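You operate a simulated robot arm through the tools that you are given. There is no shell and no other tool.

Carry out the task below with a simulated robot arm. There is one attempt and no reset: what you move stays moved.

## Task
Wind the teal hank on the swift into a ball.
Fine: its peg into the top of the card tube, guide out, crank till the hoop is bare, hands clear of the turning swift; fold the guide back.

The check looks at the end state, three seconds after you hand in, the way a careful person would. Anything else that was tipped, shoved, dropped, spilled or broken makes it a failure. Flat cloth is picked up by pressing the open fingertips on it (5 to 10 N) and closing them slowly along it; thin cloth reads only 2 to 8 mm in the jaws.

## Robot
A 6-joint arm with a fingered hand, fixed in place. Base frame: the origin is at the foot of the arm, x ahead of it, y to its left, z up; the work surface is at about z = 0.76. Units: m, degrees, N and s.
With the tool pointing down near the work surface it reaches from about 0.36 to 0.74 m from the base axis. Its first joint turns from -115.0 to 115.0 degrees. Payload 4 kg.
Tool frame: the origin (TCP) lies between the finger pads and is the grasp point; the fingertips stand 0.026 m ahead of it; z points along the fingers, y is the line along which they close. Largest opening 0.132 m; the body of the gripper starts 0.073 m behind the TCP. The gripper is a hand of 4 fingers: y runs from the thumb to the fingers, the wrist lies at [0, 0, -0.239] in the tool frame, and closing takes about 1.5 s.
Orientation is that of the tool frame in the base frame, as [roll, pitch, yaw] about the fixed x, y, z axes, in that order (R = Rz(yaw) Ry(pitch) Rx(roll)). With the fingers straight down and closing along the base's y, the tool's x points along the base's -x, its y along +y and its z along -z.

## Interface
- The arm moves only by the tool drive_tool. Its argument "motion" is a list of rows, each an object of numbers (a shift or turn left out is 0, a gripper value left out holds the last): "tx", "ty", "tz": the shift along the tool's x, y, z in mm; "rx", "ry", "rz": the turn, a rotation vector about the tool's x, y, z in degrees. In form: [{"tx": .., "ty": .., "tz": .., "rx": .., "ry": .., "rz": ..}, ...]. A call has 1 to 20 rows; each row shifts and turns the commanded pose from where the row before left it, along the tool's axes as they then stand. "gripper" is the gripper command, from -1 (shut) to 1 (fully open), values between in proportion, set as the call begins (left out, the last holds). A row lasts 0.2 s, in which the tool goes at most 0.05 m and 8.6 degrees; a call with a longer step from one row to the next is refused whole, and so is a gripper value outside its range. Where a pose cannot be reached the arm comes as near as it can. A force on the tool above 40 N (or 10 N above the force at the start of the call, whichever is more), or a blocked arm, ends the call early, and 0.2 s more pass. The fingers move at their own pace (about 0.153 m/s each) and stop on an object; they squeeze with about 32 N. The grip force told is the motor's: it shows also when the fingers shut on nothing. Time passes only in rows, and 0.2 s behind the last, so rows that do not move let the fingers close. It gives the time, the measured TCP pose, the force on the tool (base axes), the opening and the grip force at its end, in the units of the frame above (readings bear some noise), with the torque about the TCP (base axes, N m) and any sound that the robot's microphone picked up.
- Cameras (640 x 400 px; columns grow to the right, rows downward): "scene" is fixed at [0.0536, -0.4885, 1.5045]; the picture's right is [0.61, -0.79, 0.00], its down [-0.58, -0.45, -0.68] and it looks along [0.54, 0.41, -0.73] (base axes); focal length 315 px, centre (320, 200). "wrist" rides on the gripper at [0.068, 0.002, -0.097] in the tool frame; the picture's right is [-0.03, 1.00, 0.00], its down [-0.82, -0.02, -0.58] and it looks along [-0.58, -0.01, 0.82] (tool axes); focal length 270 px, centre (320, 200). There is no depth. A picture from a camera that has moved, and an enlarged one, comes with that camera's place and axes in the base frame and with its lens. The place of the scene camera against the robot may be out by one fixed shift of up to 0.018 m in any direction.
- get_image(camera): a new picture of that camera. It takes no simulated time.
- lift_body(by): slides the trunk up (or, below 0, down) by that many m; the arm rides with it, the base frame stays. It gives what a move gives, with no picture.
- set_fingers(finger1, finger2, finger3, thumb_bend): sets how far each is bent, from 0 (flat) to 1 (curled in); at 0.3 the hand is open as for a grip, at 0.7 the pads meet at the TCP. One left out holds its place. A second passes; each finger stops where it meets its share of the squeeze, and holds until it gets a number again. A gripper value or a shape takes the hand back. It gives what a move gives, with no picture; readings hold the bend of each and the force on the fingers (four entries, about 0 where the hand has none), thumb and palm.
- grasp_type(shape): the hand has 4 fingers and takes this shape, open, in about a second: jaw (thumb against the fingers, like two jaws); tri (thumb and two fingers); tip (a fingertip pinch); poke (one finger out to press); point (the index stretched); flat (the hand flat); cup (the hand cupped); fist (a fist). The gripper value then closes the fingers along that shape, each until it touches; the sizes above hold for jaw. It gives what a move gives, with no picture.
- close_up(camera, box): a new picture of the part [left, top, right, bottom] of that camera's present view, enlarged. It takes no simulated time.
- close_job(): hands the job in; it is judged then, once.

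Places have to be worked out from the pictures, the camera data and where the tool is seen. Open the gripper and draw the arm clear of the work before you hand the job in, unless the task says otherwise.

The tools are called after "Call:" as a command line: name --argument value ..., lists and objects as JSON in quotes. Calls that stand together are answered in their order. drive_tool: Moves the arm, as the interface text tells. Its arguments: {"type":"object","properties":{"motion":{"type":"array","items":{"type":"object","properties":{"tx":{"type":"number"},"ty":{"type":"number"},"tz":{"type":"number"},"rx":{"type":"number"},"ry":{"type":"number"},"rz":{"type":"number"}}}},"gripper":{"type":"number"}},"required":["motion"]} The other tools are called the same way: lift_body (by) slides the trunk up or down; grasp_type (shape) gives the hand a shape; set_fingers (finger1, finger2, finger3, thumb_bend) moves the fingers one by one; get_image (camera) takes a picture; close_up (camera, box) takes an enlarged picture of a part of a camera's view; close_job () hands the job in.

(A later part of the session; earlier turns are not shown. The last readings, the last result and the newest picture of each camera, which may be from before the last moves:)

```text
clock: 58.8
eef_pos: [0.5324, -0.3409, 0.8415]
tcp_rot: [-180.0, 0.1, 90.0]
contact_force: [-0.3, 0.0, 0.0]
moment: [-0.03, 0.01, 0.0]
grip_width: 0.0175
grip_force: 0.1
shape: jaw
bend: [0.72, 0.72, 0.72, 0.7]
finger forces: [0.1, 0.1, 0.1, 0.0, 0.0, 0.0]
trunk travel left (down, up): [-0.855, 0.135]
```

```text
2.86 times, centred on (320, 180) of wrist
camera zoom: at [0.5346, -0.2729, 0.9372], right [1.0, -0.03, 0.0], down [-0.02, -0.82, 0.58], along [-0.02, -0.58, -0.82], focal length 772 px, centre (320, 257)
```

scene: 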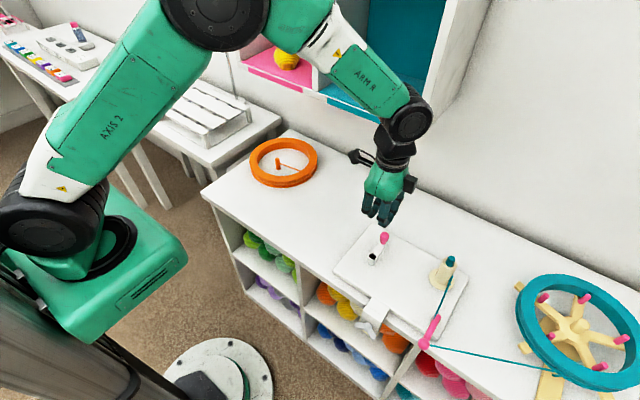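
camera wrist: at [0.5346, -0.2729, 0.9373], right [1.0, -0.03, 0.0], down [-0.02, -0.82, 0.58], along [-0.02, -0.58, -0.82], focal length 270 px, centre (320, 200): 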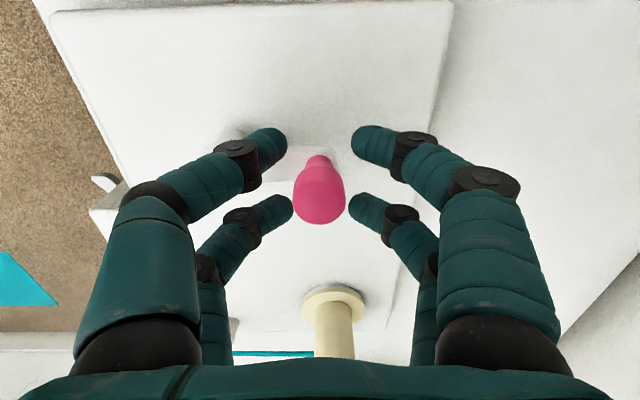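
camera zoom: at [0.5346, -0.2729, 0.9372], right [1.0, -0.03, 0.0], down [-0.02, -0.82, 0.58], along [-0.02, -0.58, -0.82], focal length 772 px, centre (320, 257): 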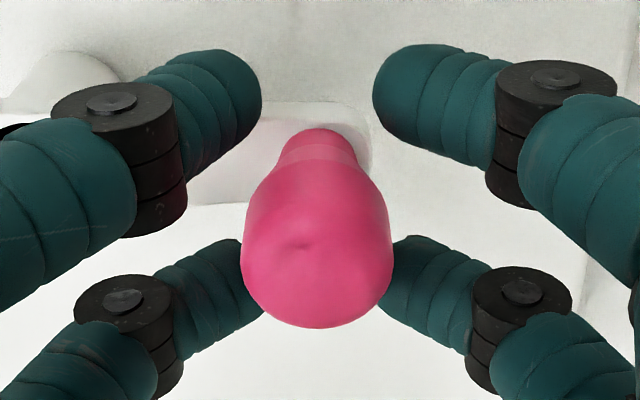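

The knob is well caged. I'll turn a first quarter clockwise (seen from above) and check the resistance and what moves.

Call:
drive_tool --motion '[{"tx": -13.41, "ty": -1.77}, {"tx": -12.49, "ty": -5.17}, {"tx": -10.73, "ty": -8.23}, {"tx": -8.23, "ty": -10.73}, {"tx": -5.17, "ty": -12.49}, {"tx": -1.77, "ty": -13.41}, {}]'

Call:
get_image --camera "scene"

Call:
get_image --camera "wrist"

```text
clock: 60.4
eef_pos: [0.4804, -0.3944, 0.8403]
tcp_rot: [-180.0, 0.0, 90.1]
contact_force: [0.9, 0.3, -0.7]
moment: [-0.01, 0.03, 0.02]
grip_width: 0.0171
grip_force: 0.1
shape: jaw
bend: [0.72, 0.72, 0.72, 0.7]
finger forces: [0.8, 0.0, 0.1, 0.0, 0.1, 0.0]
trunk travel left (down, up): [-0.855, 0.135]
```

```text
taken
```

scene: 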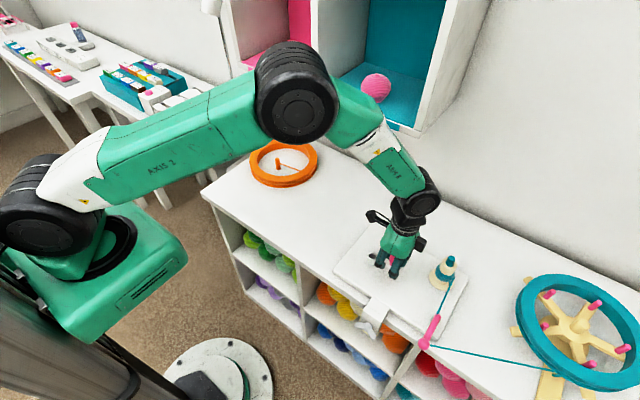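

```text
taken
camera wrist: at [0.4829, -0.325, 0.9373], right [1.0, -0.03, 0.0], down [-0.02, -0.82, 0.58], along [-0.02, -0.58, -0.82], focal length 270 px, centre (320, 200)
```

wrist: 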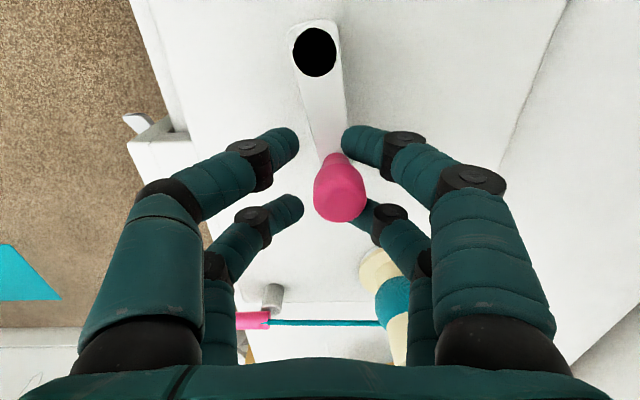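

A quarter turn already put a teal band on the tube and the swift turned, with under 1 N on the hand. I'll zoom in to confirm.

Call:
close_up --camera "scene" --box '[400, 240, 640, 400]'

Call:
close_up --camera "wrist" --box '[270, 120, 420, 250]'

```text
2.50 times, centred on (520, 320) of scene
camera zoom: at [0.0536, -0.4885, 1.5045], right [0.61, -0.79, 0.0], down [-0.58, -0.45, -0.68], along [0.54, 0.41, -0.73], focal length 787 px, centre (-180, -100)
```

zoom: 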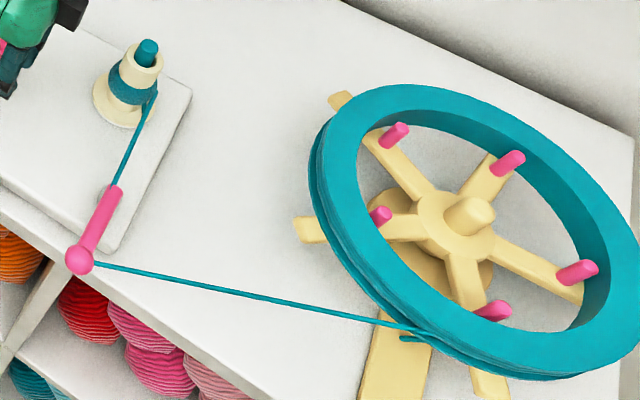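

```text
3.08 times, centred on (345, 185) of wrist
camera zoom: at [0.4829, -0.325, 0.9373], right [1.0, -0.03, 0.0], down [-0.02, -0.82, 0.58], along [-0.02, -0.58, -0.82], focal length 832 px, centre (243, 246)
```

zoom: 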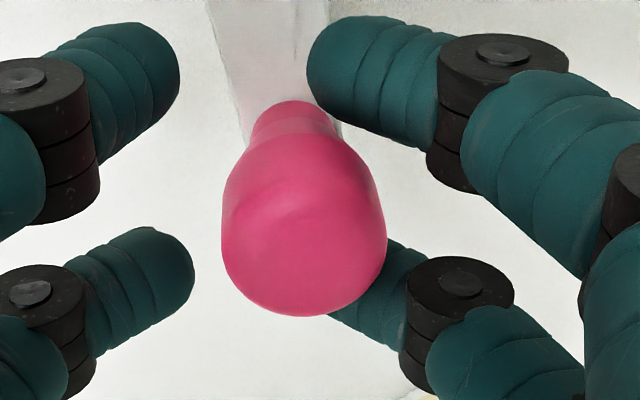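

Direction and threading are right: yarn winds onto the tube and the swift turns. I'll do one full clockwise turn in 18° steps.

Call:
drive_tool --motion '[{"tx": 2.53, "ty": -16.01}, {"tx": 7.36, "ty": -14.44}, {"tx": 11.46, "ty": -11.46}, {"tx": 14.44, "ty": -7.36}, {"tx": 16.01, "ty": -2.53}, {"tx": 16.01, "ty": 2.53}, {"tx": 14.44, "ty": 7.36}, {"tx": 11.46, "ty": 11.46}, {"tx": 7.36, "ty": 14.44}, {"tx": 2.53, "ty": 16.01}, {"tx": -2.53, "ty": 16.01}, {"tx": -7.36, "ty": 14.44}, {"tx": -11.46, "ty": 11.46}, {"tx": -14.44, "ty": 7.36}, {"tx": -16.01, "ty": 2.53}, {"tx": -16.01, "ty": -2.53}, {"tx": -14.44, "ty": -7.36}, {"tx": -11.46, "ty": -11.46}, {"tx": -7.36, "ty": -14.44}, {"tx": -2.53, "ty": -16.01}]'

Call:
get_image --camera "scene"

Call:
get_image --camera "wrist"

```text
clock: 64.6
eef_pos: [0.4799, -0.3929, 0.8403]
tcp_rot: [-180.0, 0.1, 90.1]
contact_force: [0.6, 0.8, -0.2]
moment: [0.01, 0.02, 0.01]
grip_width: 0.0173
grip_force: 0.0
shape: jaw
bend: [0.72, 0.72, 0.72, 0.7]
finger forces: [0.9, 0.1, 0.0, 0.0, 0.0, 0.0]
trunk travel left (down, up): [-0.855, 0.135]
```

```text
taken
```

scene: 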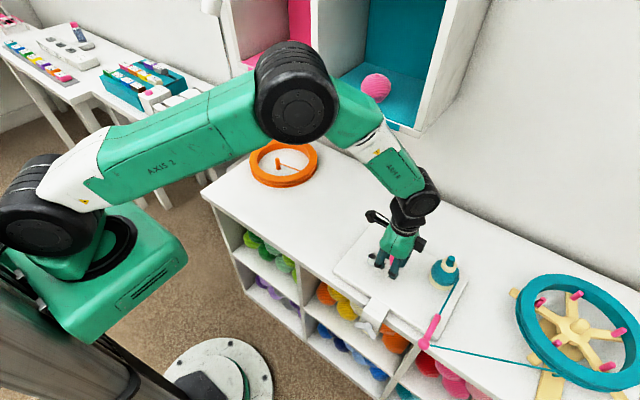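

```text
taken
camera wrist: at [0.4823, -0.3244, 0.9369], right [1.0, -0.03, 0.0], down [-0.02, -0.82, 0.58], along [-0.02, -0.58, -0.82], focal length 270 px, centre (320, 200)
```

wrist: 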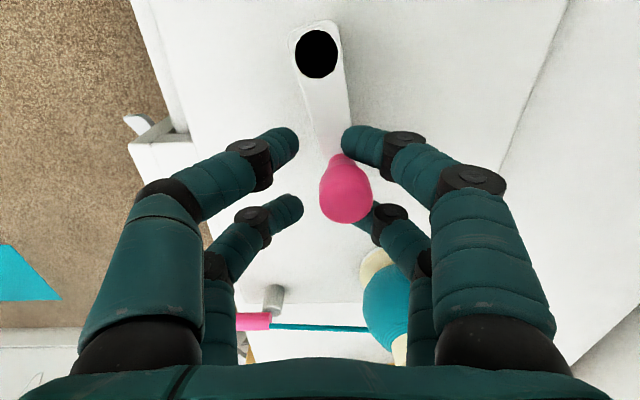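

The turn ran smoothly with under 1 N. The ball is growing and the hank is thinning, so I'll do another full turn.

Call:
drive_tool --motion '[{"tx": 2.53, "ty": -16.01}, {"tx": 7.36, "ty": -14.44}, {"tx": 11.46, "ty": -11.46}, {"tx": 14.44, "ty": -7.36}, {"tx": 16.01, "ty": -2.53}, {"tx": 16.01, "ty": 2.53}, {"tx": 14.44, "ty": 7.36}, {"tx": 11.46, "ty": 11.46}, {"tx": 7.36, "ty": 14.44}, {"tx": 2.53, "ty": 16.01}, {"tx": -2.53, "ty": 16.01}, {"tx": -7.36, "ty": 14.44}, {"tx": -11.46, "ty": 11.46}, {"tx": -14.44, "ty": 7.36}, {"tx": -16.01, "ty": 2.53}, {"tx": -16.01, "ty": -2.53}, {"tx": -14.44, "ty": -7.36}, {"tx": -11.46, "ty": -11.46}, {"tx": -7.36, "ty": -14.44}, {"tx": -2.53, "ty": -16.01}]'

Call:
close_up --camera "scene" --box '[340, 180, 640, 400]'

```text
clock: 68.8
eef_pos: [0.4797, -0.3919, 0.841]
tcp_rot: [180.0, 0.0, 89.9]
contact_force: [1.0, 0.1, 0.3]
moment: [0.01, -0.03, -0.02]
grip_width: 0.0172
grip_force: 0.0
shape: jaw
bend: [0.72, 0.72, 0.72, 0.7]
finger forces: [0.0, 0.0, 0.1, 0.0, 0.1, 0.0]
trunk travel left (down, up): [-0.855, 0.135]
```

```text
1.82 times, centred on (490, 290) of scene
camera zoom: at [0.0536, -0.4885, 1.5045], right [0.61, -0.79, 0.0], down [-0.58, -0.45, -0.68], along [0.54, 0.41, -0.73], focal length 573 px, centre (11, 36)
```

zoom: 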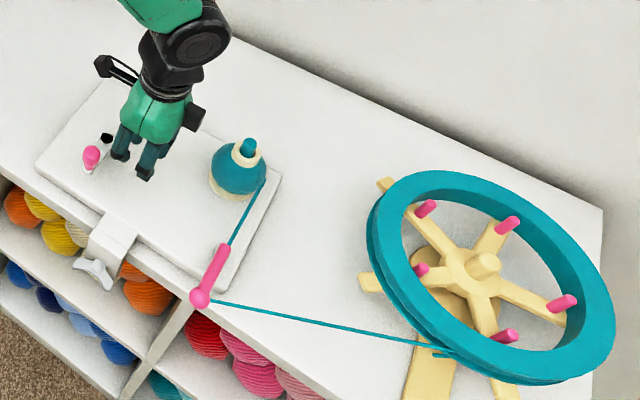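

The knob slipped out of the cage partway through this turn. It's now on the −x side of the pivot while the hand went on without it; the fingertips were too low, down at its narrow neck. I'll rise and look for its exact place.

Call:
drive_tool --motion '[{"tz": -15}, {"tz": -25}, {"tz": -25}, {}]' --gripper -0.4

Call:
get_image --camera "wrist"

Call:
close_up --camera "scene" --box '[350, 215, 490, 315]'

```text
clock: 69.8
eef_pos: [0.4804, -0.3932, 0.9063]
tcp_rot: [-179.9, 0.0, 90.0]
contact_force: [0.6, 0.0, 0.5]
moment: [0.02, 0.0, -0.02]
grip_width: 0.0393
grip_force: 0.0
shape: jaw
bend: [0.73, 0.73, 0.73, 0.7]
finger forces: [0.0, 0.1, 0.0, 0.0, 0.1, 0.0]
trunk travel left (down, up): [-0.855, 0.135]
```

```text
taken
camera wrist: at [0.4828, -0.3245, 1.0029], right [1.0, -0.03, 0.0], down [-0.02, -0.82, 0.58], along [-0.02, -0.58, -0.82], focal length 270 px, centre (320, 200)
```

wrist: 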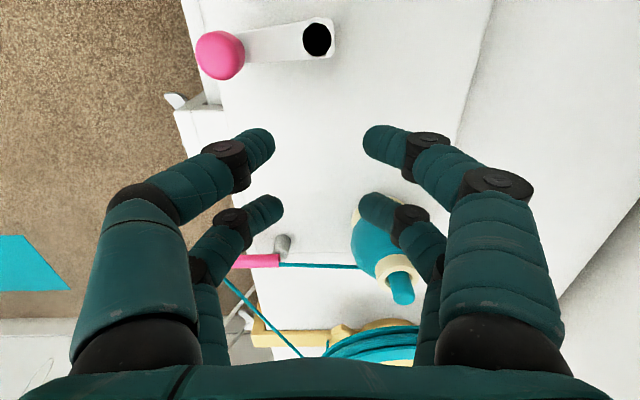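

```text
4.00 times, centred on (420, 265) of scene
camera zoom: at [0.0536, -0.4885, 1.5045], right [0.61, -0.79, 0.0], down [-0.58, -0.45, -0.68], along [0.54, 0.41, -0.73], focal length 1260 px, centre (-80, -60)
```

zoom: 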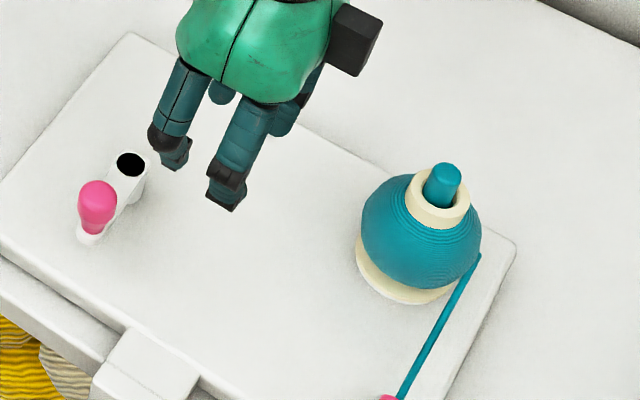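

The knob is at (0.4295, -0.344), about 183° around from +x. I'll go over it, descend a bit less this time (TCP z≈0.852) so the fingertips sit around its wide part, and narrow the cage.

Call:
drive_tool --motion '[{"tx": 24.4, "ty": -25.6}, {"tx": 24.4, "ty": -25.7}, {"tz": 20}, {"tz": 20}, {"tz": 14}, {}]'

Call:
drive_tool --motion '[{}, {}, {}]' --gripper -0.78

Call:
get_image --camera "wrist"

Call:
close_up --camera "wrist" --box '[250, 110, 390, 250]'

Call:
close_up --camera "scene" --box '[330, 200, 430, 300]'

```text
clock: 71.2
eef_pos: [0.4296, -0.3448, 0.8512]
tcp_rot: [180.0, 0.0, 90.0]
contact_force: [-0.2, 0.1, 0.5]
moment: [-0.01, -0.02, 0.02]
grip_width: 0.0393
grip_force: 0.1
shape: jaw
bend: [0.73, 0.73, 0.73, 0.7]
finger forces: [0.0, 0.0, 0.1, 0.0, 0.1, 0.0]
trunk travel left (down, up): [-0.855, 0.135]
```

```text
clock: 72.0
eef_pos: [0.428, -0.3455, 0.8528]
tcp_rot: [180.0, -0.1, 90.0]
contact_force: [0.2, 0.2, 0.2]
moment: [0.03, 0.01, 0.0]
grip_width: 0.0149
grip_force: 0.0
shape: jaw
bend: [0.72, 0.72, 0.72, 0.7]
finger forces: [0.0, 0.1, 0.0, 0.0, 0.0, 0.0]
trunk travel left (down, up): [-0.855, 0.135]
```

```text
taken
camera wrist: at [0.4311, -0.2762, 0.9484], right [1.0, -0.03, 0.0], down [-0.02, -0.82, 0.58], along [-0.02, -0.58, -0.82], focal length 270 px, centre (320, 200)
```

wrist: 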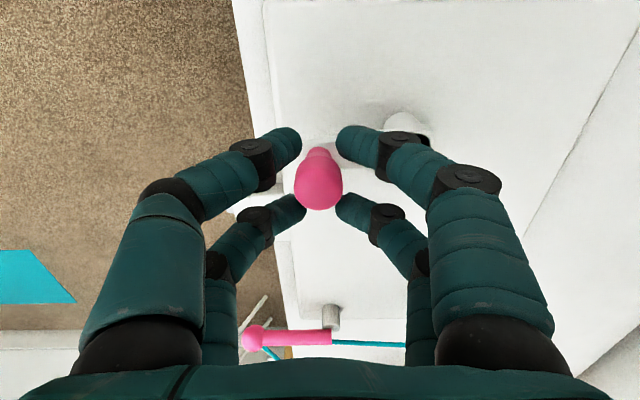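

```text
2.86 times, centred on (320, 180) of wrist
camera zoom: at [0.4311, -0.2762, 0.9484], right [1.0, -0.03, 0.0], down [-0.02, -0.82, 0.58], along [-0.02, -0.58, -0.82], focal length 772 px, centre (320, 257)
```

zoom: 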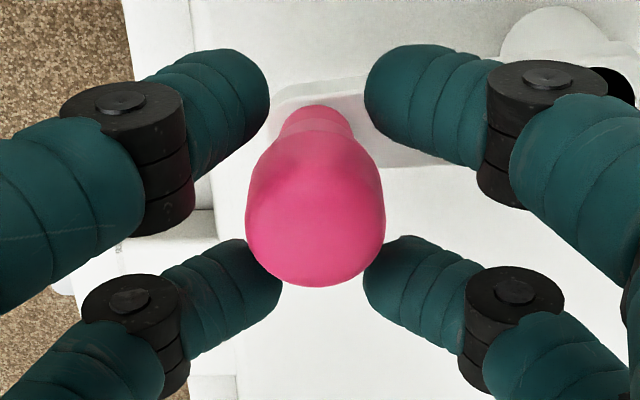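

```text
4.00 times, centred on (380, 250) of scene
camera zoom: at [0.0536, -0.4885, 1.5045], right [0.61, -0.79, 0.0], down [-0.58, -0.45, -0.68], along [0.54, 0.41, -0.73], focal length 1260 px, centre (80, 0)
```

zoom: 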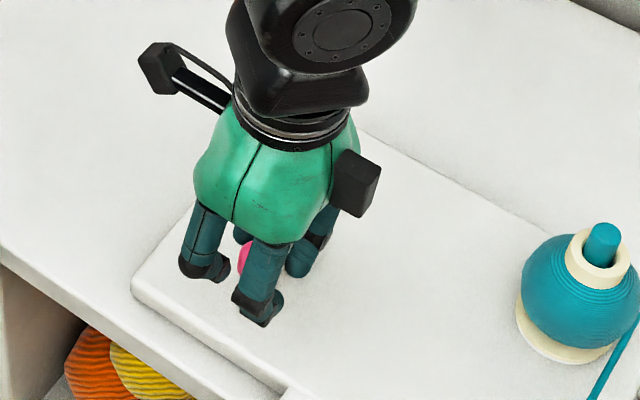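

The fingertips now surround the knob's wide part with a gap smaller than the knob. I'll do a half turn first to verify it stays captured.

Call:
drive_tool --motion '[{"tx": 19.0, "ty": 2.4}, {"tx": 14.44, "ty": 7.36}, {"tx": 11.46, "ty": 11.46}, {"tx": 7.36, "ty": 14.44}, {"tx": 2.53, "ty": 16.01}, {"tx": -2.53, "ty": 16.01}, {"tx": -7.36, "ty": 14.44}, {"tx": -11.46, "ty": 11.46}, {"tx": -14.44, "ty": 7.36}, {"tx": -16.01, "ty": 2.53}]'

Call:
get_image --camera "wrist"

Call:
get_image --camera "scene"

```text
clock: 74.2
eef_pos: [0.5339, -0.3415, 0.8523]
tcp_rot: [179.9, 0.0, 89.9]
contact_force: [-0.1, -0.2, -1.4]
moment: [0.03, 0.01, -0.01]
grip_width: 0.015
grip_force: 0.0
shape: jaw
bend: [0.72, 0.72, 0.72, 0.7]
finger forces: [0.1, 0.1, 0.0, 0.0, 0.5, 0.0]
trunk travel left (down, up): [-0.855, 0.135]
```

```text
taken
camera wrist: at [0.5357, -0.2733, 0.9486], right [1.0, -0.03, 0.0], down [-0.02, -0.82, 0.58], along [-0.02, -0.58, -0.82], focal length 270 px, centre (320, 200)
```

wrist: 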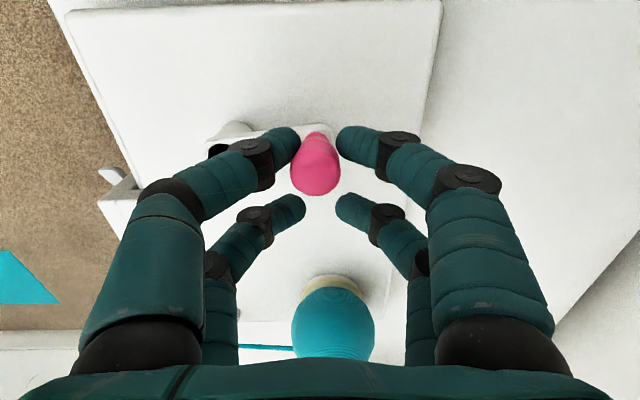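

```text
taken
```

scene: 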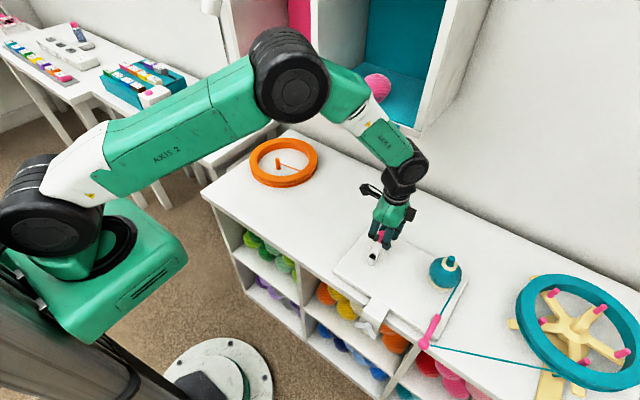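

The knob stays captured and the ball grows steadily. I'll do a full turn now from this position.

Call:
drive_tool --motion '[{"tx": -16.01, "ty": -3.5}, {"tx": -14.44, "ty": -7.36}, {"tx": -11.46, "ty": -11.46}, {"tx": -7.36, "ty": -14.44}, {"tx": -2.53, "ty": -16.01}, {"tx": 2.53, "ty": -16.01}, {"tx": 7.36, "ty": -14.44}, {"tx": 11.46, "ty": -11.46}, {"tx": 14.44, "ty": -7.36}, {"tx": 16.01, "ty": -2.53}, {"tx": 16.01, "ty": 2.53}, {"tx": 14.44, "ty": 7.36}, {"tx": 11.46, "ty": 11.46}, {"tx": 7.36, "ty": 14.44}, {"tx": 2.53, "ty": 16.01}, {"tx": -2.53, "ty": 16.01}, {"tx": -7.36, "ty": 14.44}, {"tx": -11.46, "ty": 11.46}, {"tx": -14.44, "ty": 7.36}, {"tx": -16.01, "ty": 2.53}]'

Call:
get_image --camera "wrist"

Call:
close_up --camera "scene" --box '[340, 180, 640, 400]'

```text
clock: 78.4
eef_pos: [0.5323, -0.3415, 0.8515]
tcp_rot: [-179.9, 0.1, 89.9]
contact_force: [0.2, 0.2, 0.0]
moment: [0.03, -0.01, -0.02]
grip_width: 0.0145
grip_force: 0.1
shape: jaw
bend: [0.72, 0.72, 0.72, 0.7]
finger forces: [0.0, 0.0, 0.0, 0.0, 0.0, 0.1]
trunk travel left (down, up): [-0.855, 0.135]
```

```text
taken
camera wrist: at [0.5342, -0.2732, 0.9483], right [1.0, -0.03, 0.0], down [-0.02, -0.82, 0.58], along [-0.02, -0.58, -0.82], focal length 270 px, centre (320, 200)
```

wrist: 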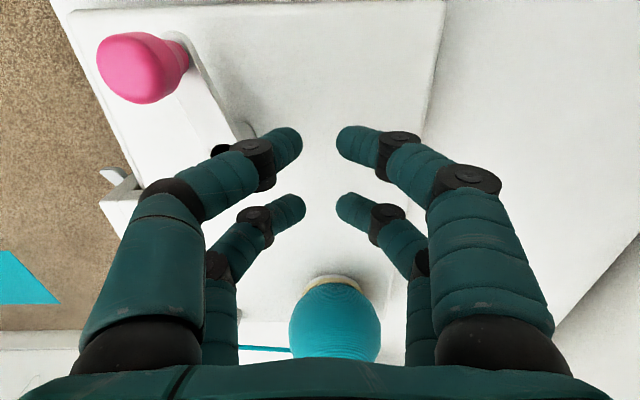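

```text
1.82 times, centred on (490, 290) of scene
camera zoom: at [0.0536, -0.4885, 1.5045], right [0.61, -0.79, 0.0], down [-0.58, -0.45, -0.68], along [0.54, 0.41, -0.73], focal length 573 px, centre (11, 36)
```

zoom: 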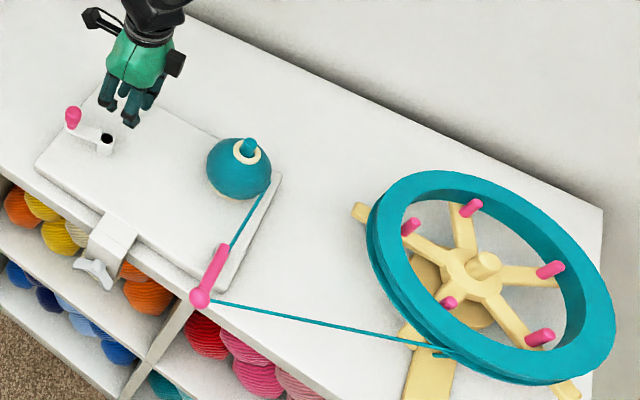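

It escaped again, at about 101° round: the rounded digits act as a wedge, and the knob spread them and slipped through. The ball is still fine. I'll instead grip the knob properly with the thumb/finger-1 pair, as I did with the peg, and lead it round. First I'll rise and look.

Call:
drive_tool --motion '[{"tz": -25}, {"tz": -25}, {"tx": 17.5, "ty": -30.7}, {"tx": 17.5, "ty": -30.8}, {}]' --gripper -0.35

Call:
get_image --camera "wrist"

Call:
close_up --camera "wrist" --box '[250, 70, 390, 170]'

```text
clock: 79.6
eef_pos: [0.4686, -0.3061, 0.9011]
tcp_rot: [-180.0, 0.0, 89.9]
contact_force: [0.1, 1.0, -0.4]
moment: [-0.01, 0.03, -0.03]
grip_width: 0.0426
grip_force: 0.1
shape: jaw
bend: [0.73, 0.73, 0.73, 0.7]
finger forces: [0.0, 0.0, 0.0, 0.0, 0.1, 0.1]
trunk travel left (down, up): [-0.855, 0.135]
```

```text
taken
camera wrist: at [0.4716, -0.238, 0.9977], right [1.0, -0.03, 0.0], down [-0.02, -0.82, 0.58], along [-0.02, -0.58, -0.82], focal length 270 px, centre (320, 200)
```

wrist: 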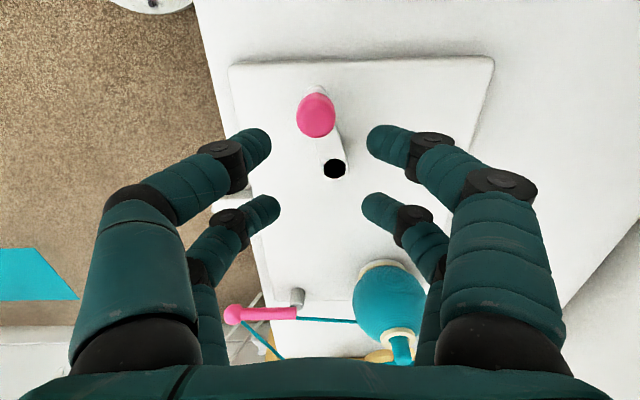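

```text
4.00 times, centred on (320, 120) of wrist
camera zoom: at [0.4716, -0.238, 0.9977], right [1.0, -0.03, 0.0], down [-0.02, -0.82, 0.58], along [-0.02, -0.58, -0.82], focal length 1081 px, centre (320, 520)
```

zoom: 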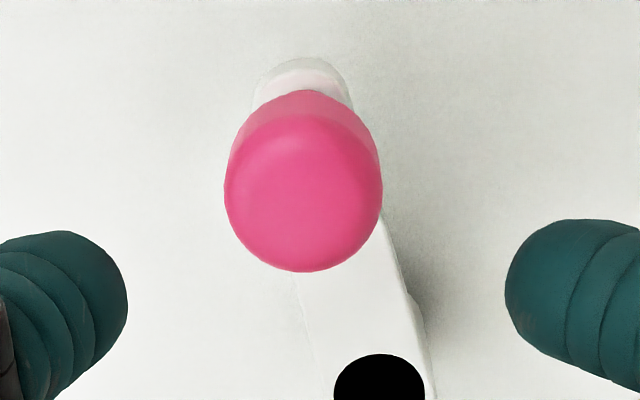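

The knob is at (0.468, -0.290). I'll line up the near pair on it, descend to z≈0.848 and close.

Call:
drive_tool --motion '[{"tx": -1, "ty": -1.6, "tz": 13}, {"tz": 20}, {"tz": 20}, {}]'

Call:
drive_tool --motion '[{}, {}, {}, {}]' --gripper -1

Call:
get_image --camera "wrist"

Call:
close_up --camera "scene" --box '[330, 190, 430, 290]'

```text
clock: 80.6
eef_pos: [0.4684, -0.3074, 0.8476]
tcp_rot: [-179.9, 0.0, 90.0]
contact_force: [-0.4, 0.2, 0.4]
moment: [-0.02, -0.03, -0.01]
grip_width: 0.0425
grip_force: 0.1
shape: jaw
bend: [0.73, 0.73, 0.73, 0.7]
finger forces: [0.0, 0.1, 0.0, 0.0, 0.0, 0.0]
trunk travel left (down, up): [-0.855, 0.135]
```

```text
clock: 81.6
eef_pos: [0.4692, -0.3072, 0.8488]
tcp_rot: [-179.9, 0.0, 90.0]
contact_force: [-0.3, 2.8, -4.4]
moment: [-0.02, 0.01, 0.01]
grip_width: 0.0079
grip_force: 31.9
shape: jaw
bend: [0.72, 0.61, 0.61, 0.7]
finger forces: [28.0, 0.0, 0.0, 0.0, 27.9, 0.1]
trunk travel left (down, up): [-0.855, 0.135]
```

```text
taken
camera wrist: at [0.4706, -0.2384, 0.9443], right [1.0, -0.03, 0.0], down [-0.02, -0.82, 0.58], along [-0.02, -0.58, -0.82], focal length 270 px, centre (320, 200)
```

wrist: 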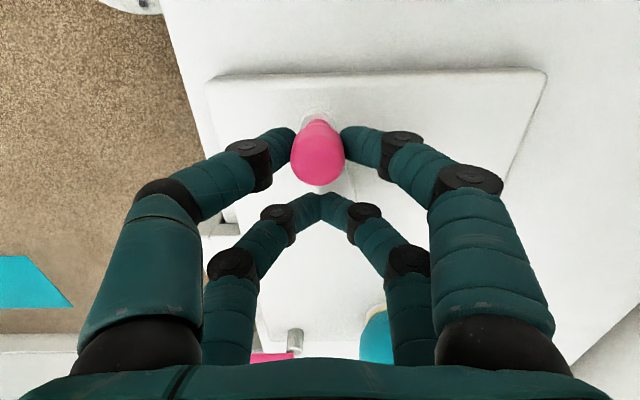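

```text
4.00 times, centred on (380, 240) of scene
camera zoom: at [0.0536, -0.4885, 1.5045], right [0.61, -0.79, 0.0], down [-0.58, -0.45, -0.68], along [0.54, 0.41, -0.73], focal length 1260 px, centre (80, 40)
```

zoom: 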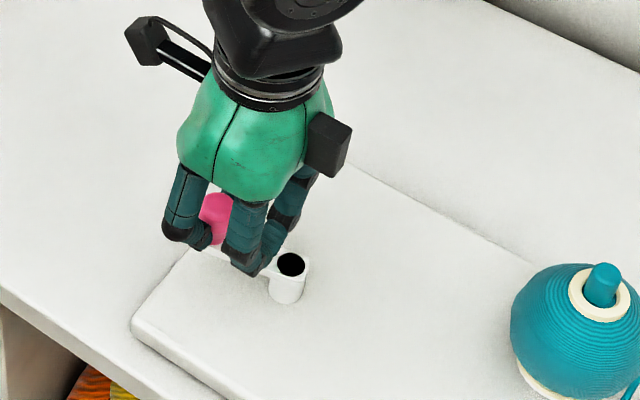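

The thumb and finger 1 hold the knob at 28 N. I'll lead it 45° clockwise and check the forces.

Call:
drive_tool --motion '[{"tx": 1.53, "ty": 13.41}, {"tx": -1.99, "ty": 13.34}, {"tx": -5.38, "ty": 12.38}, {}]'

Call:
get_image --camera "wrist"

```text
clock: 82.6
eef_pos: [0.5087, -0.3137, 0.847]
tcp_rot: [-179.9, 0.0, 90.0]
contact_force: [1.3, 2.9, -8.4]
moment: [-0.12, -0.03, -0.08]
grip_width: 0.0079
grip_force: 32.1
shape: jaw
bend: [0.72, 0.61, 0.61, 0.7]
finger forces: [29.4, 0.1, 0.1, 0.1, 27.0, 0.0]
trunk travel left (down, up): [-0.855, 0.135]
```

```text
taken
camera wrist: at [0.5101, -0.2447, 0.9446], right [1.0, -0.03, 0.0], down [-0.02, -0.82, 0.58], along [-0.02, -0.58, -0.82], focal length 270 px, centre (320, 200)
```

wrist: 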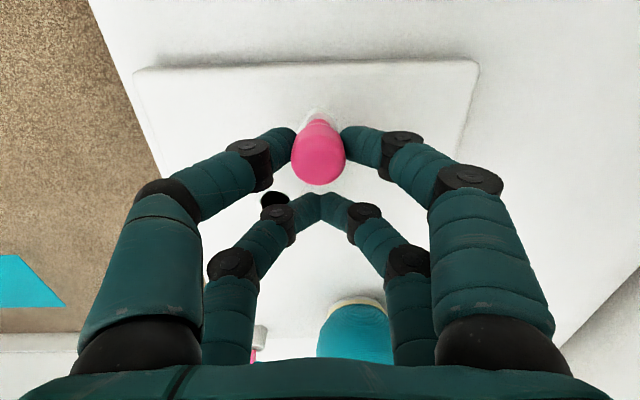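

The grip works, with small lateral forces and the knob turning within the fingers. I'll continue another 150°.

Call:
drive_tool --motion '[{"tx": -8.4, "ty": 10.56}, {"tx": -10.85, "ty": 8.03}, {"tx": -12.56, "ty": 4.95}, {"tx": -13.41, "ty": 1.53}, {"tx": -13.34, "ty": -1.99}, {"tx": -12.38, "ty": -5.38}, {"tx": -10.56, "ty": -8.4}, {"tx": -8.03, "ty": -10.85}, {"tx": -4.95, "ty": -12.56}, {"tx": -1.53, "ty": -13.41}]'

Call:
get_image --camera "wrist"

Call:
close_up --camera "scene" --box '[340, 180, 640, 400]'

```text
clock: 84.8
eef_pos: [0.4799, -0.4097, 0.8472]
tcp_rot: [-179.8, 0.1, 90.0]
contact_force: [-0.5, 4.2, -7.5]
moment: [-0.07, 0.03, -0.01]
grip_width: 0.0077
grip_force: 32.1
shape: jaw
bend: [0.72, 0.61, 0.61, 0.7]
finger forces: [28.3, 0.0, 0.0, 0.0, 28.3, 0.0]
trunk travel left (down, up): [-0.855, 0.135]
```

```text
taken
camera wrist: at [0.4825, -0.341, 0.9447], right [1.0, -0.03, 0.0], down [-0.02, -0.82, 0.58], along [-0.02, -0.58, -0.82], focal length 270 px, centre (320, 200)
```

wrist: 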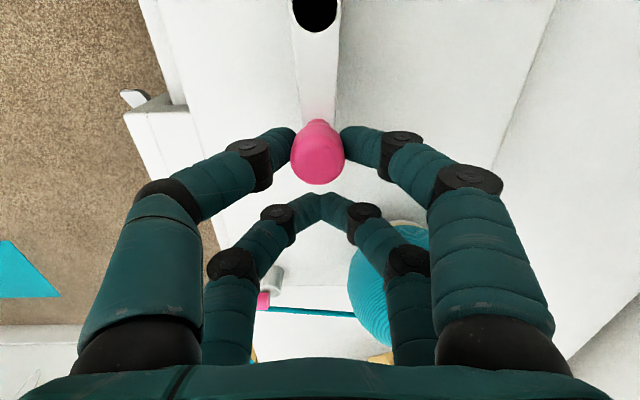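

```text
1.82 times, centred on (490, 290) of scene
camera zoom: at [0.0536, -0.4885, 1.5045], right [0.61, -0.79, 0.0], down [-0.58, -0.45, -0.68], along [0.54, 0.41, -0.73], focal length 573 px, centre (11, 36)
```

zoom: 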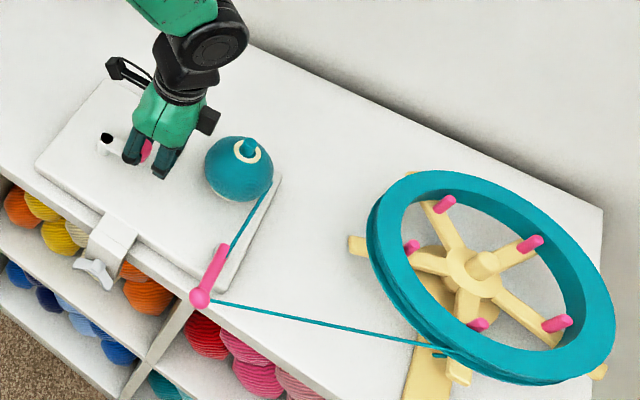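

The grip cranking is smooth, and both the ball and swift respond. I'll do a full turn in 18° steps from here.

Call:
drive_tool --motion '[{"tx": 2.53, "ty": -16.01}, {"tx": 7.36, "ty": -14.44}, {"tx": 11.46, "ty": -11.46}, {"tx": 14.44, "ty": -7.36}, {"tx": 16.01, "ty": -2.53}, {"tx": 16.01, "ty": 2.53}, {"tx": 14.44, "ty": 7.36}, {"tx": 11.46, "ty": 11.46}, {"tx": 7.36, "ty": 14.44}, {"tx": 2.53, "ty": 16.01}, {"tx": -2.53, "ty": 16.01}, {"tx": -7.36, "ty": 14.44}, {"tx": -11.46, "ty": 11.46}, {"tx": -14.44, "ty": 7.36}, {"tx": -16.01, "ty": 2.53}, {"tx": -16.01, "ty": -2.53}, {"tx": -14.44, "ty": -7.36}, {"tx": -11.46, "ty": -11.46}, {"tx": -7.36, "ty": -14.44}, {"tx": -2.53, "ty": -16.01}]'

Call:
get_image --camera "wrist"

Call:
close_up --camera "scene" --box '[340, 180, 640, 400]'

```text
clock: 89.0
eef_pos: [0.4795, -0.4095, 0.8478]
tcp_rot: [-179.9, 0.0, 89.9]
contact_force: [-0.5, 6.4, -4.2]
moment: [0.06, 0.01, -0.01]
grip_width: 0.0074
grip_force: 31.8
shape: jaw
bend: [0.72, 0.61, 0.61, 0.7]
finger forces: [29.4, 0.1, 0.1, 0.0, 29.7, 0.0]
trunk travel left (down, up): [-0.855, 0.135]
```

```text
taken
camera wrist: at [0.4826, -0.3406, 0.9448], right [1.0, -0.03, 0.0], down [-0.02, -0.82, 0.58], along [-0.02, -0.58, -0.82], focal length 270 px, centre (320, 200)
```

wrist: 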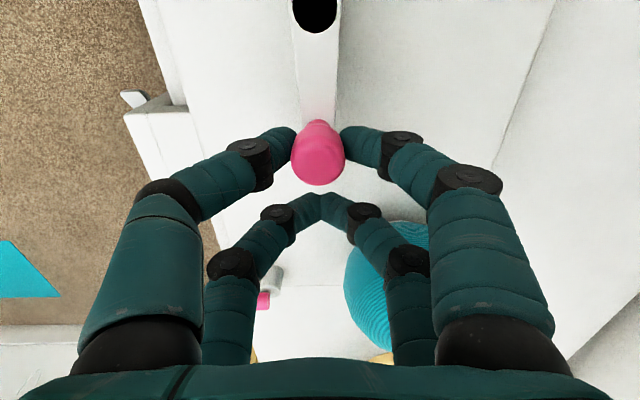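

```text
1.82 times, centred on (490, 290) of scene
camera zoom: at [0.0536, -0.4885, 1.5045], right [0.61, -0.79, 0.0], down [-0.58, -0.45, -0.68], along [0.54, 0.41, -0.73], focal length 573 px, centre (11, 36)
```

zoom: 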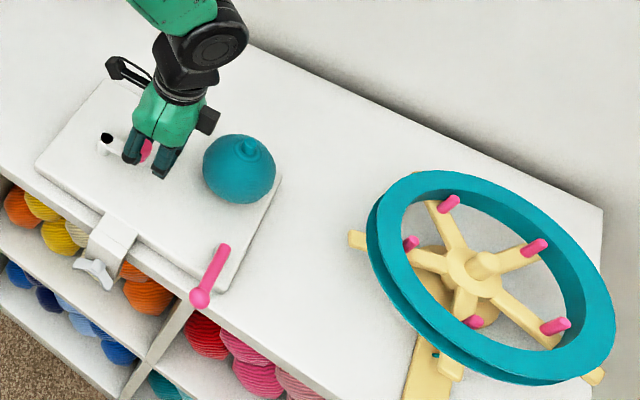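

The strand has disappeared, the ball looks complete and the tube's mouth is covered. The swift's ring is still teal, so I'll zoom in to see whether yarn remains on it or it's just the coloured hoop.

Call:
close_up --camera "scene" --box '[500, 260, 640, 400]'

Call:
close_up --camera "scene" --box '[410, 230, 510, 350]'

Call:
close_up --camera "scene" --box '[500, 340, 580, 400]'

```text
2.86 times, centred on (570, 330) of scene
camera zoom: at [0.0536, -0.4885, 1.5045], right [0.61, -0.79, 0.0], down [-0.58, -0.45, -0.68], along [0.54, 0.41, -0.73], focal length 900 px, centre (-394, -171)
```

zoom: 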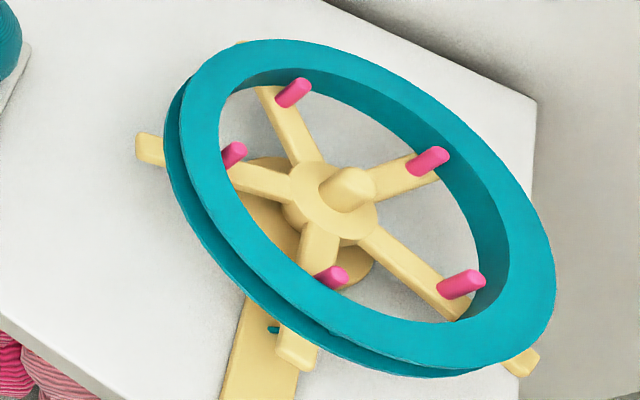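

```text
3.33 times, centred on (460, 290) of scene
camera zoom: at [0.0536, -0.4885, 1.5045], right [0.61, -0.79, 0.0], down [-0.58, -0.45, -0.68], along [0.54, 0.41, -0.73], focal length 1050 px, centre (-147, -100)
```

zoom: 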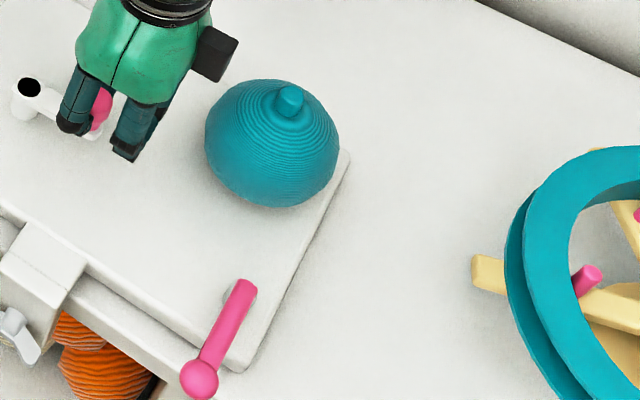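

```text
6.67 times, centred on (540, 370) of scene
camera zoom: at [0.0536, -0.4885, 1.5045], right [0.61, -0.79, 0.0], down [-0.58, -0.45, -0.68], along [0.54, 0.41, -0.73], focal length 2100 px, centre (-1147, -933)
```

zoom: 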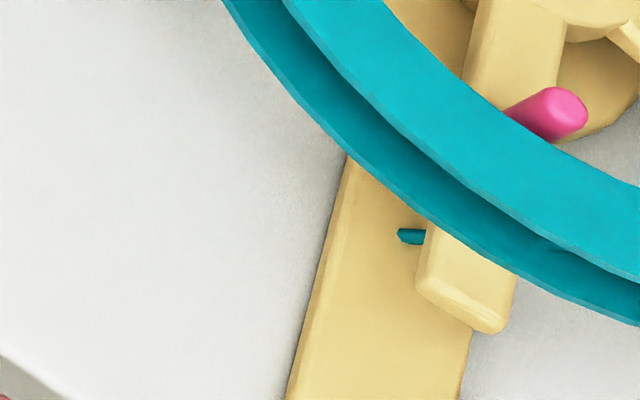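

The groove of the teal hoop now looks smooth and empty, where earlier it showed ribbed windings. To be sure, I'll crank half a turn more and see whether the swift or ball still changes.

Call:
drive_tool --motion '[{"tx": 2.53, "ty": -16.01}, {"tx": 7.36, "ty": -14.44}, {"tx": 11.46, "ty": -11.46}, {"tx": 14.44, "ty": -7.36}, {"tx": 16.01, "ty": -2.53}, {"tx": 16.01, "ty": 2.53}, {"tx": 14.44, "ty": 7.36}, {"tx": 11.46, "ty": 11.46}, {"tx": 7.36, "ty": 14.44}, {"tx": 2.53, "ty": 16.01}]'

Call:
close_up --camera "scene" --box '[500, 260, 640, 400]'

Call:
get_image --camera "wrist"

Call:
get_image --camera "scene"

```text
clock: 91.2
eef_pos: [0.4805, -0.3052, 0.8472]
tcp_rot: [180.0, 0.0, 89.9]
contact_force: [0.4, 10.8, -4.0]
moment: [0.11, -0.01, -0.02]
grip_width: 0.0075
grip_force: 31.4
shape: jaw
bend: [0.72, 0.61, 0.61, 0.7]
finger forces: [31.2, 0.0, 0.1, 0.1, 30.5, 0.0]
trunk travel left (down, up): [-0.855, 0.135]
```

```text
2.86 times, centred on (570, 330) of scene
camera zoom: at [0.0536, -0.4885, 1.5045], right [0.61, -0.79, 0.0], down [-0.58, -0.45, -0.68], along [0.54, 0.41, -0.73], focal length 900 px, centre (-394, -171)
```

zoom: 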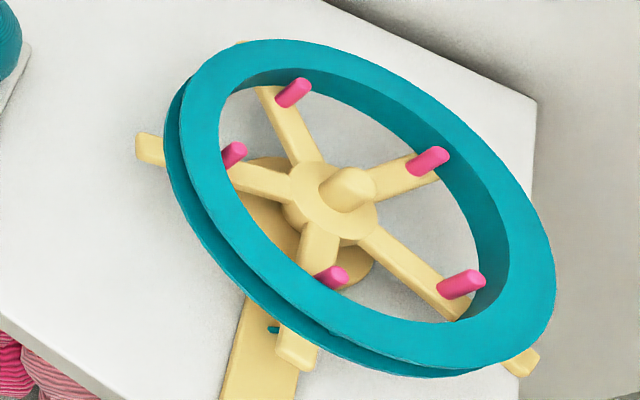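

```text
taken
camera wrist: at [0.483, -0.2364, 0.9447], right [1.0, -0.03, 0.0], down [-0.02, -0.82, 0.58], along [-0.02, -0.58, -0.82], focal length 270 px, centre (320, 200)
```

wrist: 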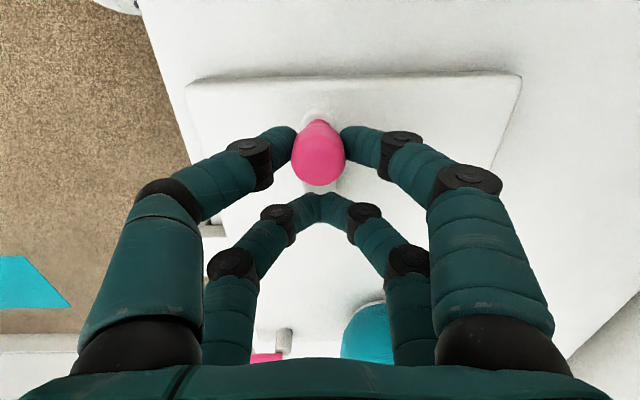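

```text
taken
```

scene: 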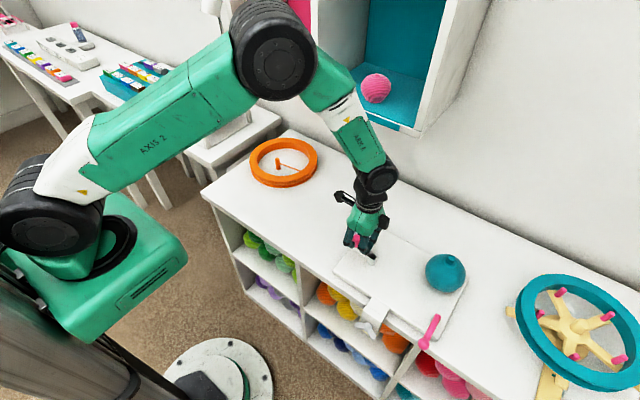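

The swift didn't move during the extra half turn and the strand is gone, so the hoop is bare and the ball is done. I'll release the knob and rise.

Call:
drive_tool --motion '[{}, {}, {}]' --gripper -0.35

Call:
drive_tool --motion '[{"tz": -15}, {"tz": -30}, {"tz": -35}, {"tz": -35}, {}]'

Call:
get_image --camera "wrist"

Call:
get_image --camera "scene"

```text
clock: 92.0
eef_pos: [0.4803, -0.3077, 0.8477]
tcp_rot: [180.0, 0.1, 90.1]
contact_force: [0.4, -0.1, -0.4]
moment: [0.01, 0.0, 0.02]
grip_width: 0.0426
grip_force: 0.1
shape: jaw
bend: [0.74, 0.74, 0.74, 0.7]
finger forces: [0.0, 0.1, 0.0, 0.0, 0.0, 0.1]
trunk travel left (down, up): [-0.855, 0.135]
```

```text
clock: 93.2
eef_pos: [0.4815, -0.3057, 0.9637]
tcp_rot: [180.0, 0.1, 89.9]
contact_force: [0.0, 0.3, 0.5]
moment: [0.0, 0.01, -0.02]
grip_width: 0.0429
grip_force: 0.1
shape: jaw
bend: [0.74, 0.74, 0.74, 0.7]
finger forces: [0.0, 0.0, 0.1, 0.0, 0.1, 0.0]
trunk travel left (down, up): [-0.855, 0.135]
```

```text
taken
camera wrist: at [0.4831, -0.2378, 1.0598], right [1.0, -0.03, 0.0], down [-0.02, -0.82, 0.58], along [-0.02, -0.58, -0.82], focal length 270 px, centre (320, 200)
```

wrist: 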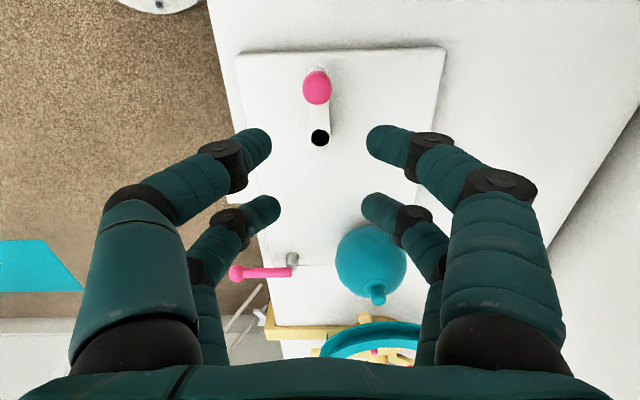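

```text
taken
```

scene: 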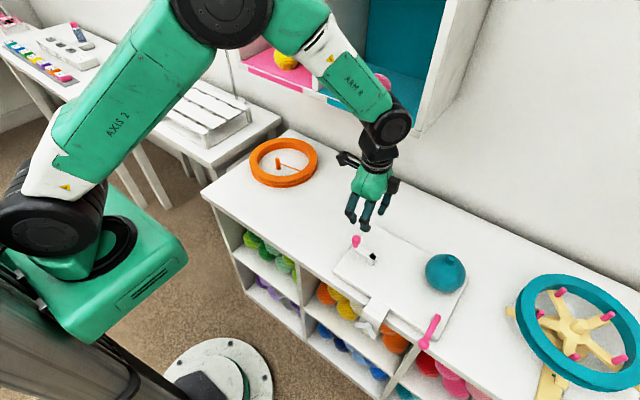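

The guide is still out at about 90°, with its ball at (0.359, -0.536) and pivot at (0.434, -0.536). I'll close the hand and move to the far (−y) side of the guide to push it back, staying well clear of the stationary swift.

Call:
drive_tool --motion '[{"tx": -37.4, "ty": -13.75}, {"tx": -37.4, "ty": -13.75}, {"tx": -37.4, "ty": -13.75}, {"tx": -37.4, "ty": -13.75}, {"tx": -37.4, "ty": -13.75}, {"tx": -37.4, "ty": -13.75}, {"tx": -37.4, "ty": -13.75}, {"tx": -37.4, "ty": -13.75}, {}]' --gripper -1

Call:
get_image --camera "wrist"

Call:
get_image --camera "scene"

```text
clock: 95.2
eef_pos: [0.3699, -0.6043, 0.9645]
tcp_rot: [-180.0, 0.0, 89.9]
contact_force: [0.1, 0.4, -0.2]
moment: [-0.02, 0.01, -0.03]
grip_width: 0.0
grip_force: 32.0
shape: jaw
bend: [0.62, 0.63, 0.63, 0.7]
finger forces: [0.0, 0.0, 0.0, 0.1, 0.1, 0.0]
trunk travel left (down, up): [-0.855, 0.135]
```

```text
taken
camera wrist: at [0.3725, -0.5362, 1.0606], right [1.0, -0.03, 0.0], down [-0.02, -0.82, 0.58], along [-0.02, -0.58, -0.82], focal length 270 px, centre (320, 200)
```

wrist: 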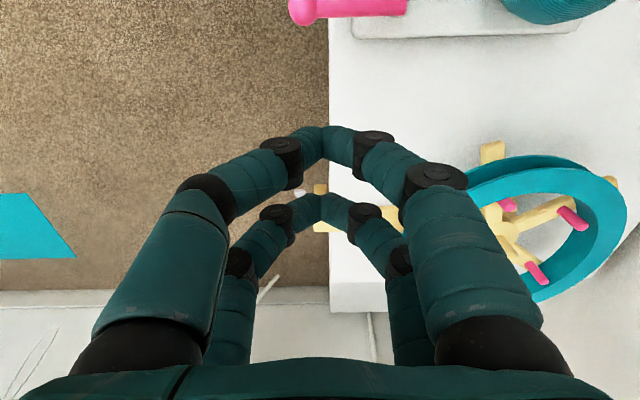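

```text
taken
```

scene: 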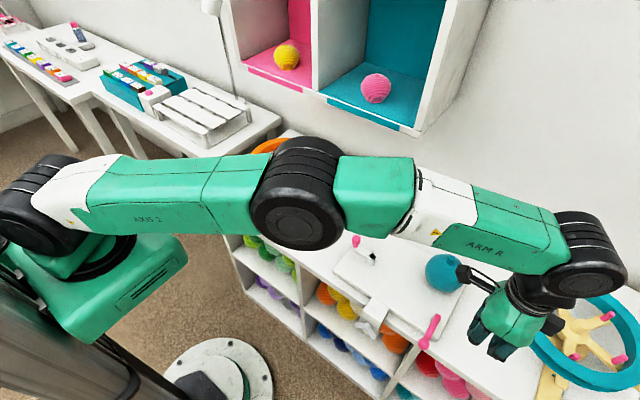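

I'll check the clearance between the hand and the swift before descending.

Call:
close_up --camera "scene" --box '[440, 240, 640, 400]'

Call:
close_up --camera "wrist" --box '[260, 0, 640, 240]'

```text
2.50 times, centred on (540, 320) of scene
camera zoom: at [0.0536, -0.4885, 1.5045], right [0.61, -0.79, 0.0], down [-0.58, -0.45, -0.68], along [0.54, 0.41, -0.73], focal length 787 px, centre (-230, -100)
```

zoom: 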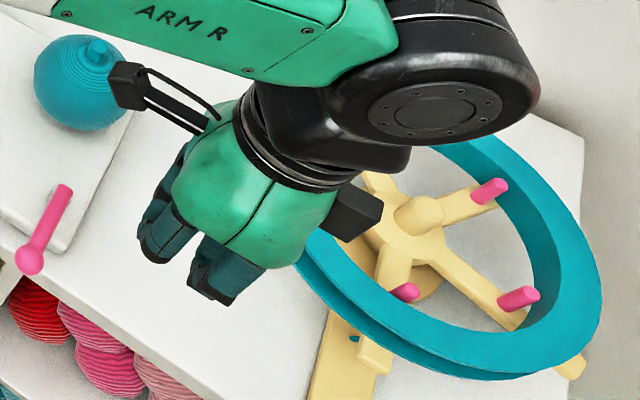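

```text
1.67 times, centred on (450, 120) of wrist
camera zoom: at [0.3725, -0.5362, 1.0606], right [1.0, -0.03, 0.0], down [-0.02, -0.82, 0.58], along [-0.02, -0.58, -0.82], focal length 450 px, centre (103, 333)
```

zoom: 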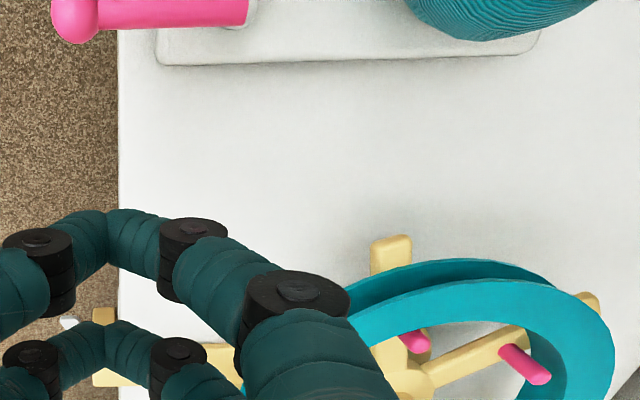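

The hand clears the swift by more than 50 mm. I'll shift 12 mm back toward the guide and descend to guide height on its −y side.

Call:
drive_tool --motion '[{"tx": 12, "tz": 30}, {"tz": 35}, {"tz": 35}, {"tz": 25}, {"tz": 12}, {}]'

Call:
get_image --camera "wrist"

Call:
close_up --camera "scene" --box '[390, 240, 590, 400]'

```text
clock: 96.6
eef_pos: [0.3695, -0.5926, 0.8259]
tcp_rot: [-179.9, 0.0, 90.0]
contact_force: [-0.5, -0.7, -0.4]
moment: [0.02, -0.03, 0.0]
grip_width: 0.0
grip_force: 31.6
shape: jaw
bend: [0.62, 0.63, 0.63, 0.7]
finger forces: [0.0, 0.0, 0.1, 0.0, 0.0, 0.1]
trunk travel left (down, up): [-0.855, 0.135]
```

```text
taken
camera wrist: at [0.3719, -0.5245, 0.9228], right [1.0, -0.03, 0.0], down [-0.02, -0.82, 0.58], along [-0.02, -0.58, -0.82], focal length 270 px, centre (320, 200)
```

wrist: 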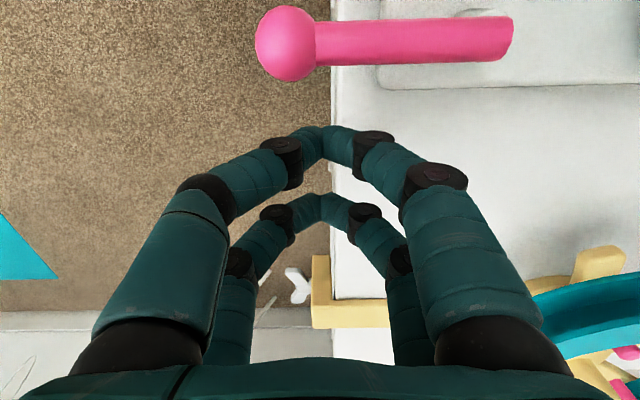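

```text
2.50 times, centred on (490, 320) of scene
camera zoom: at [0.0536, -0.4885, 1.5045], right [0.61, -0.79, 0.0], down [-0.58, -0.45, -0.68], along [0.54, 0.41, -0.73], focal length 787 px, centre (-105, -100)
```

zoom: 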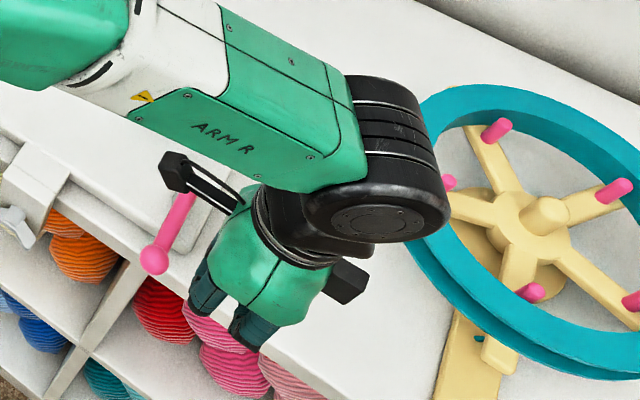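

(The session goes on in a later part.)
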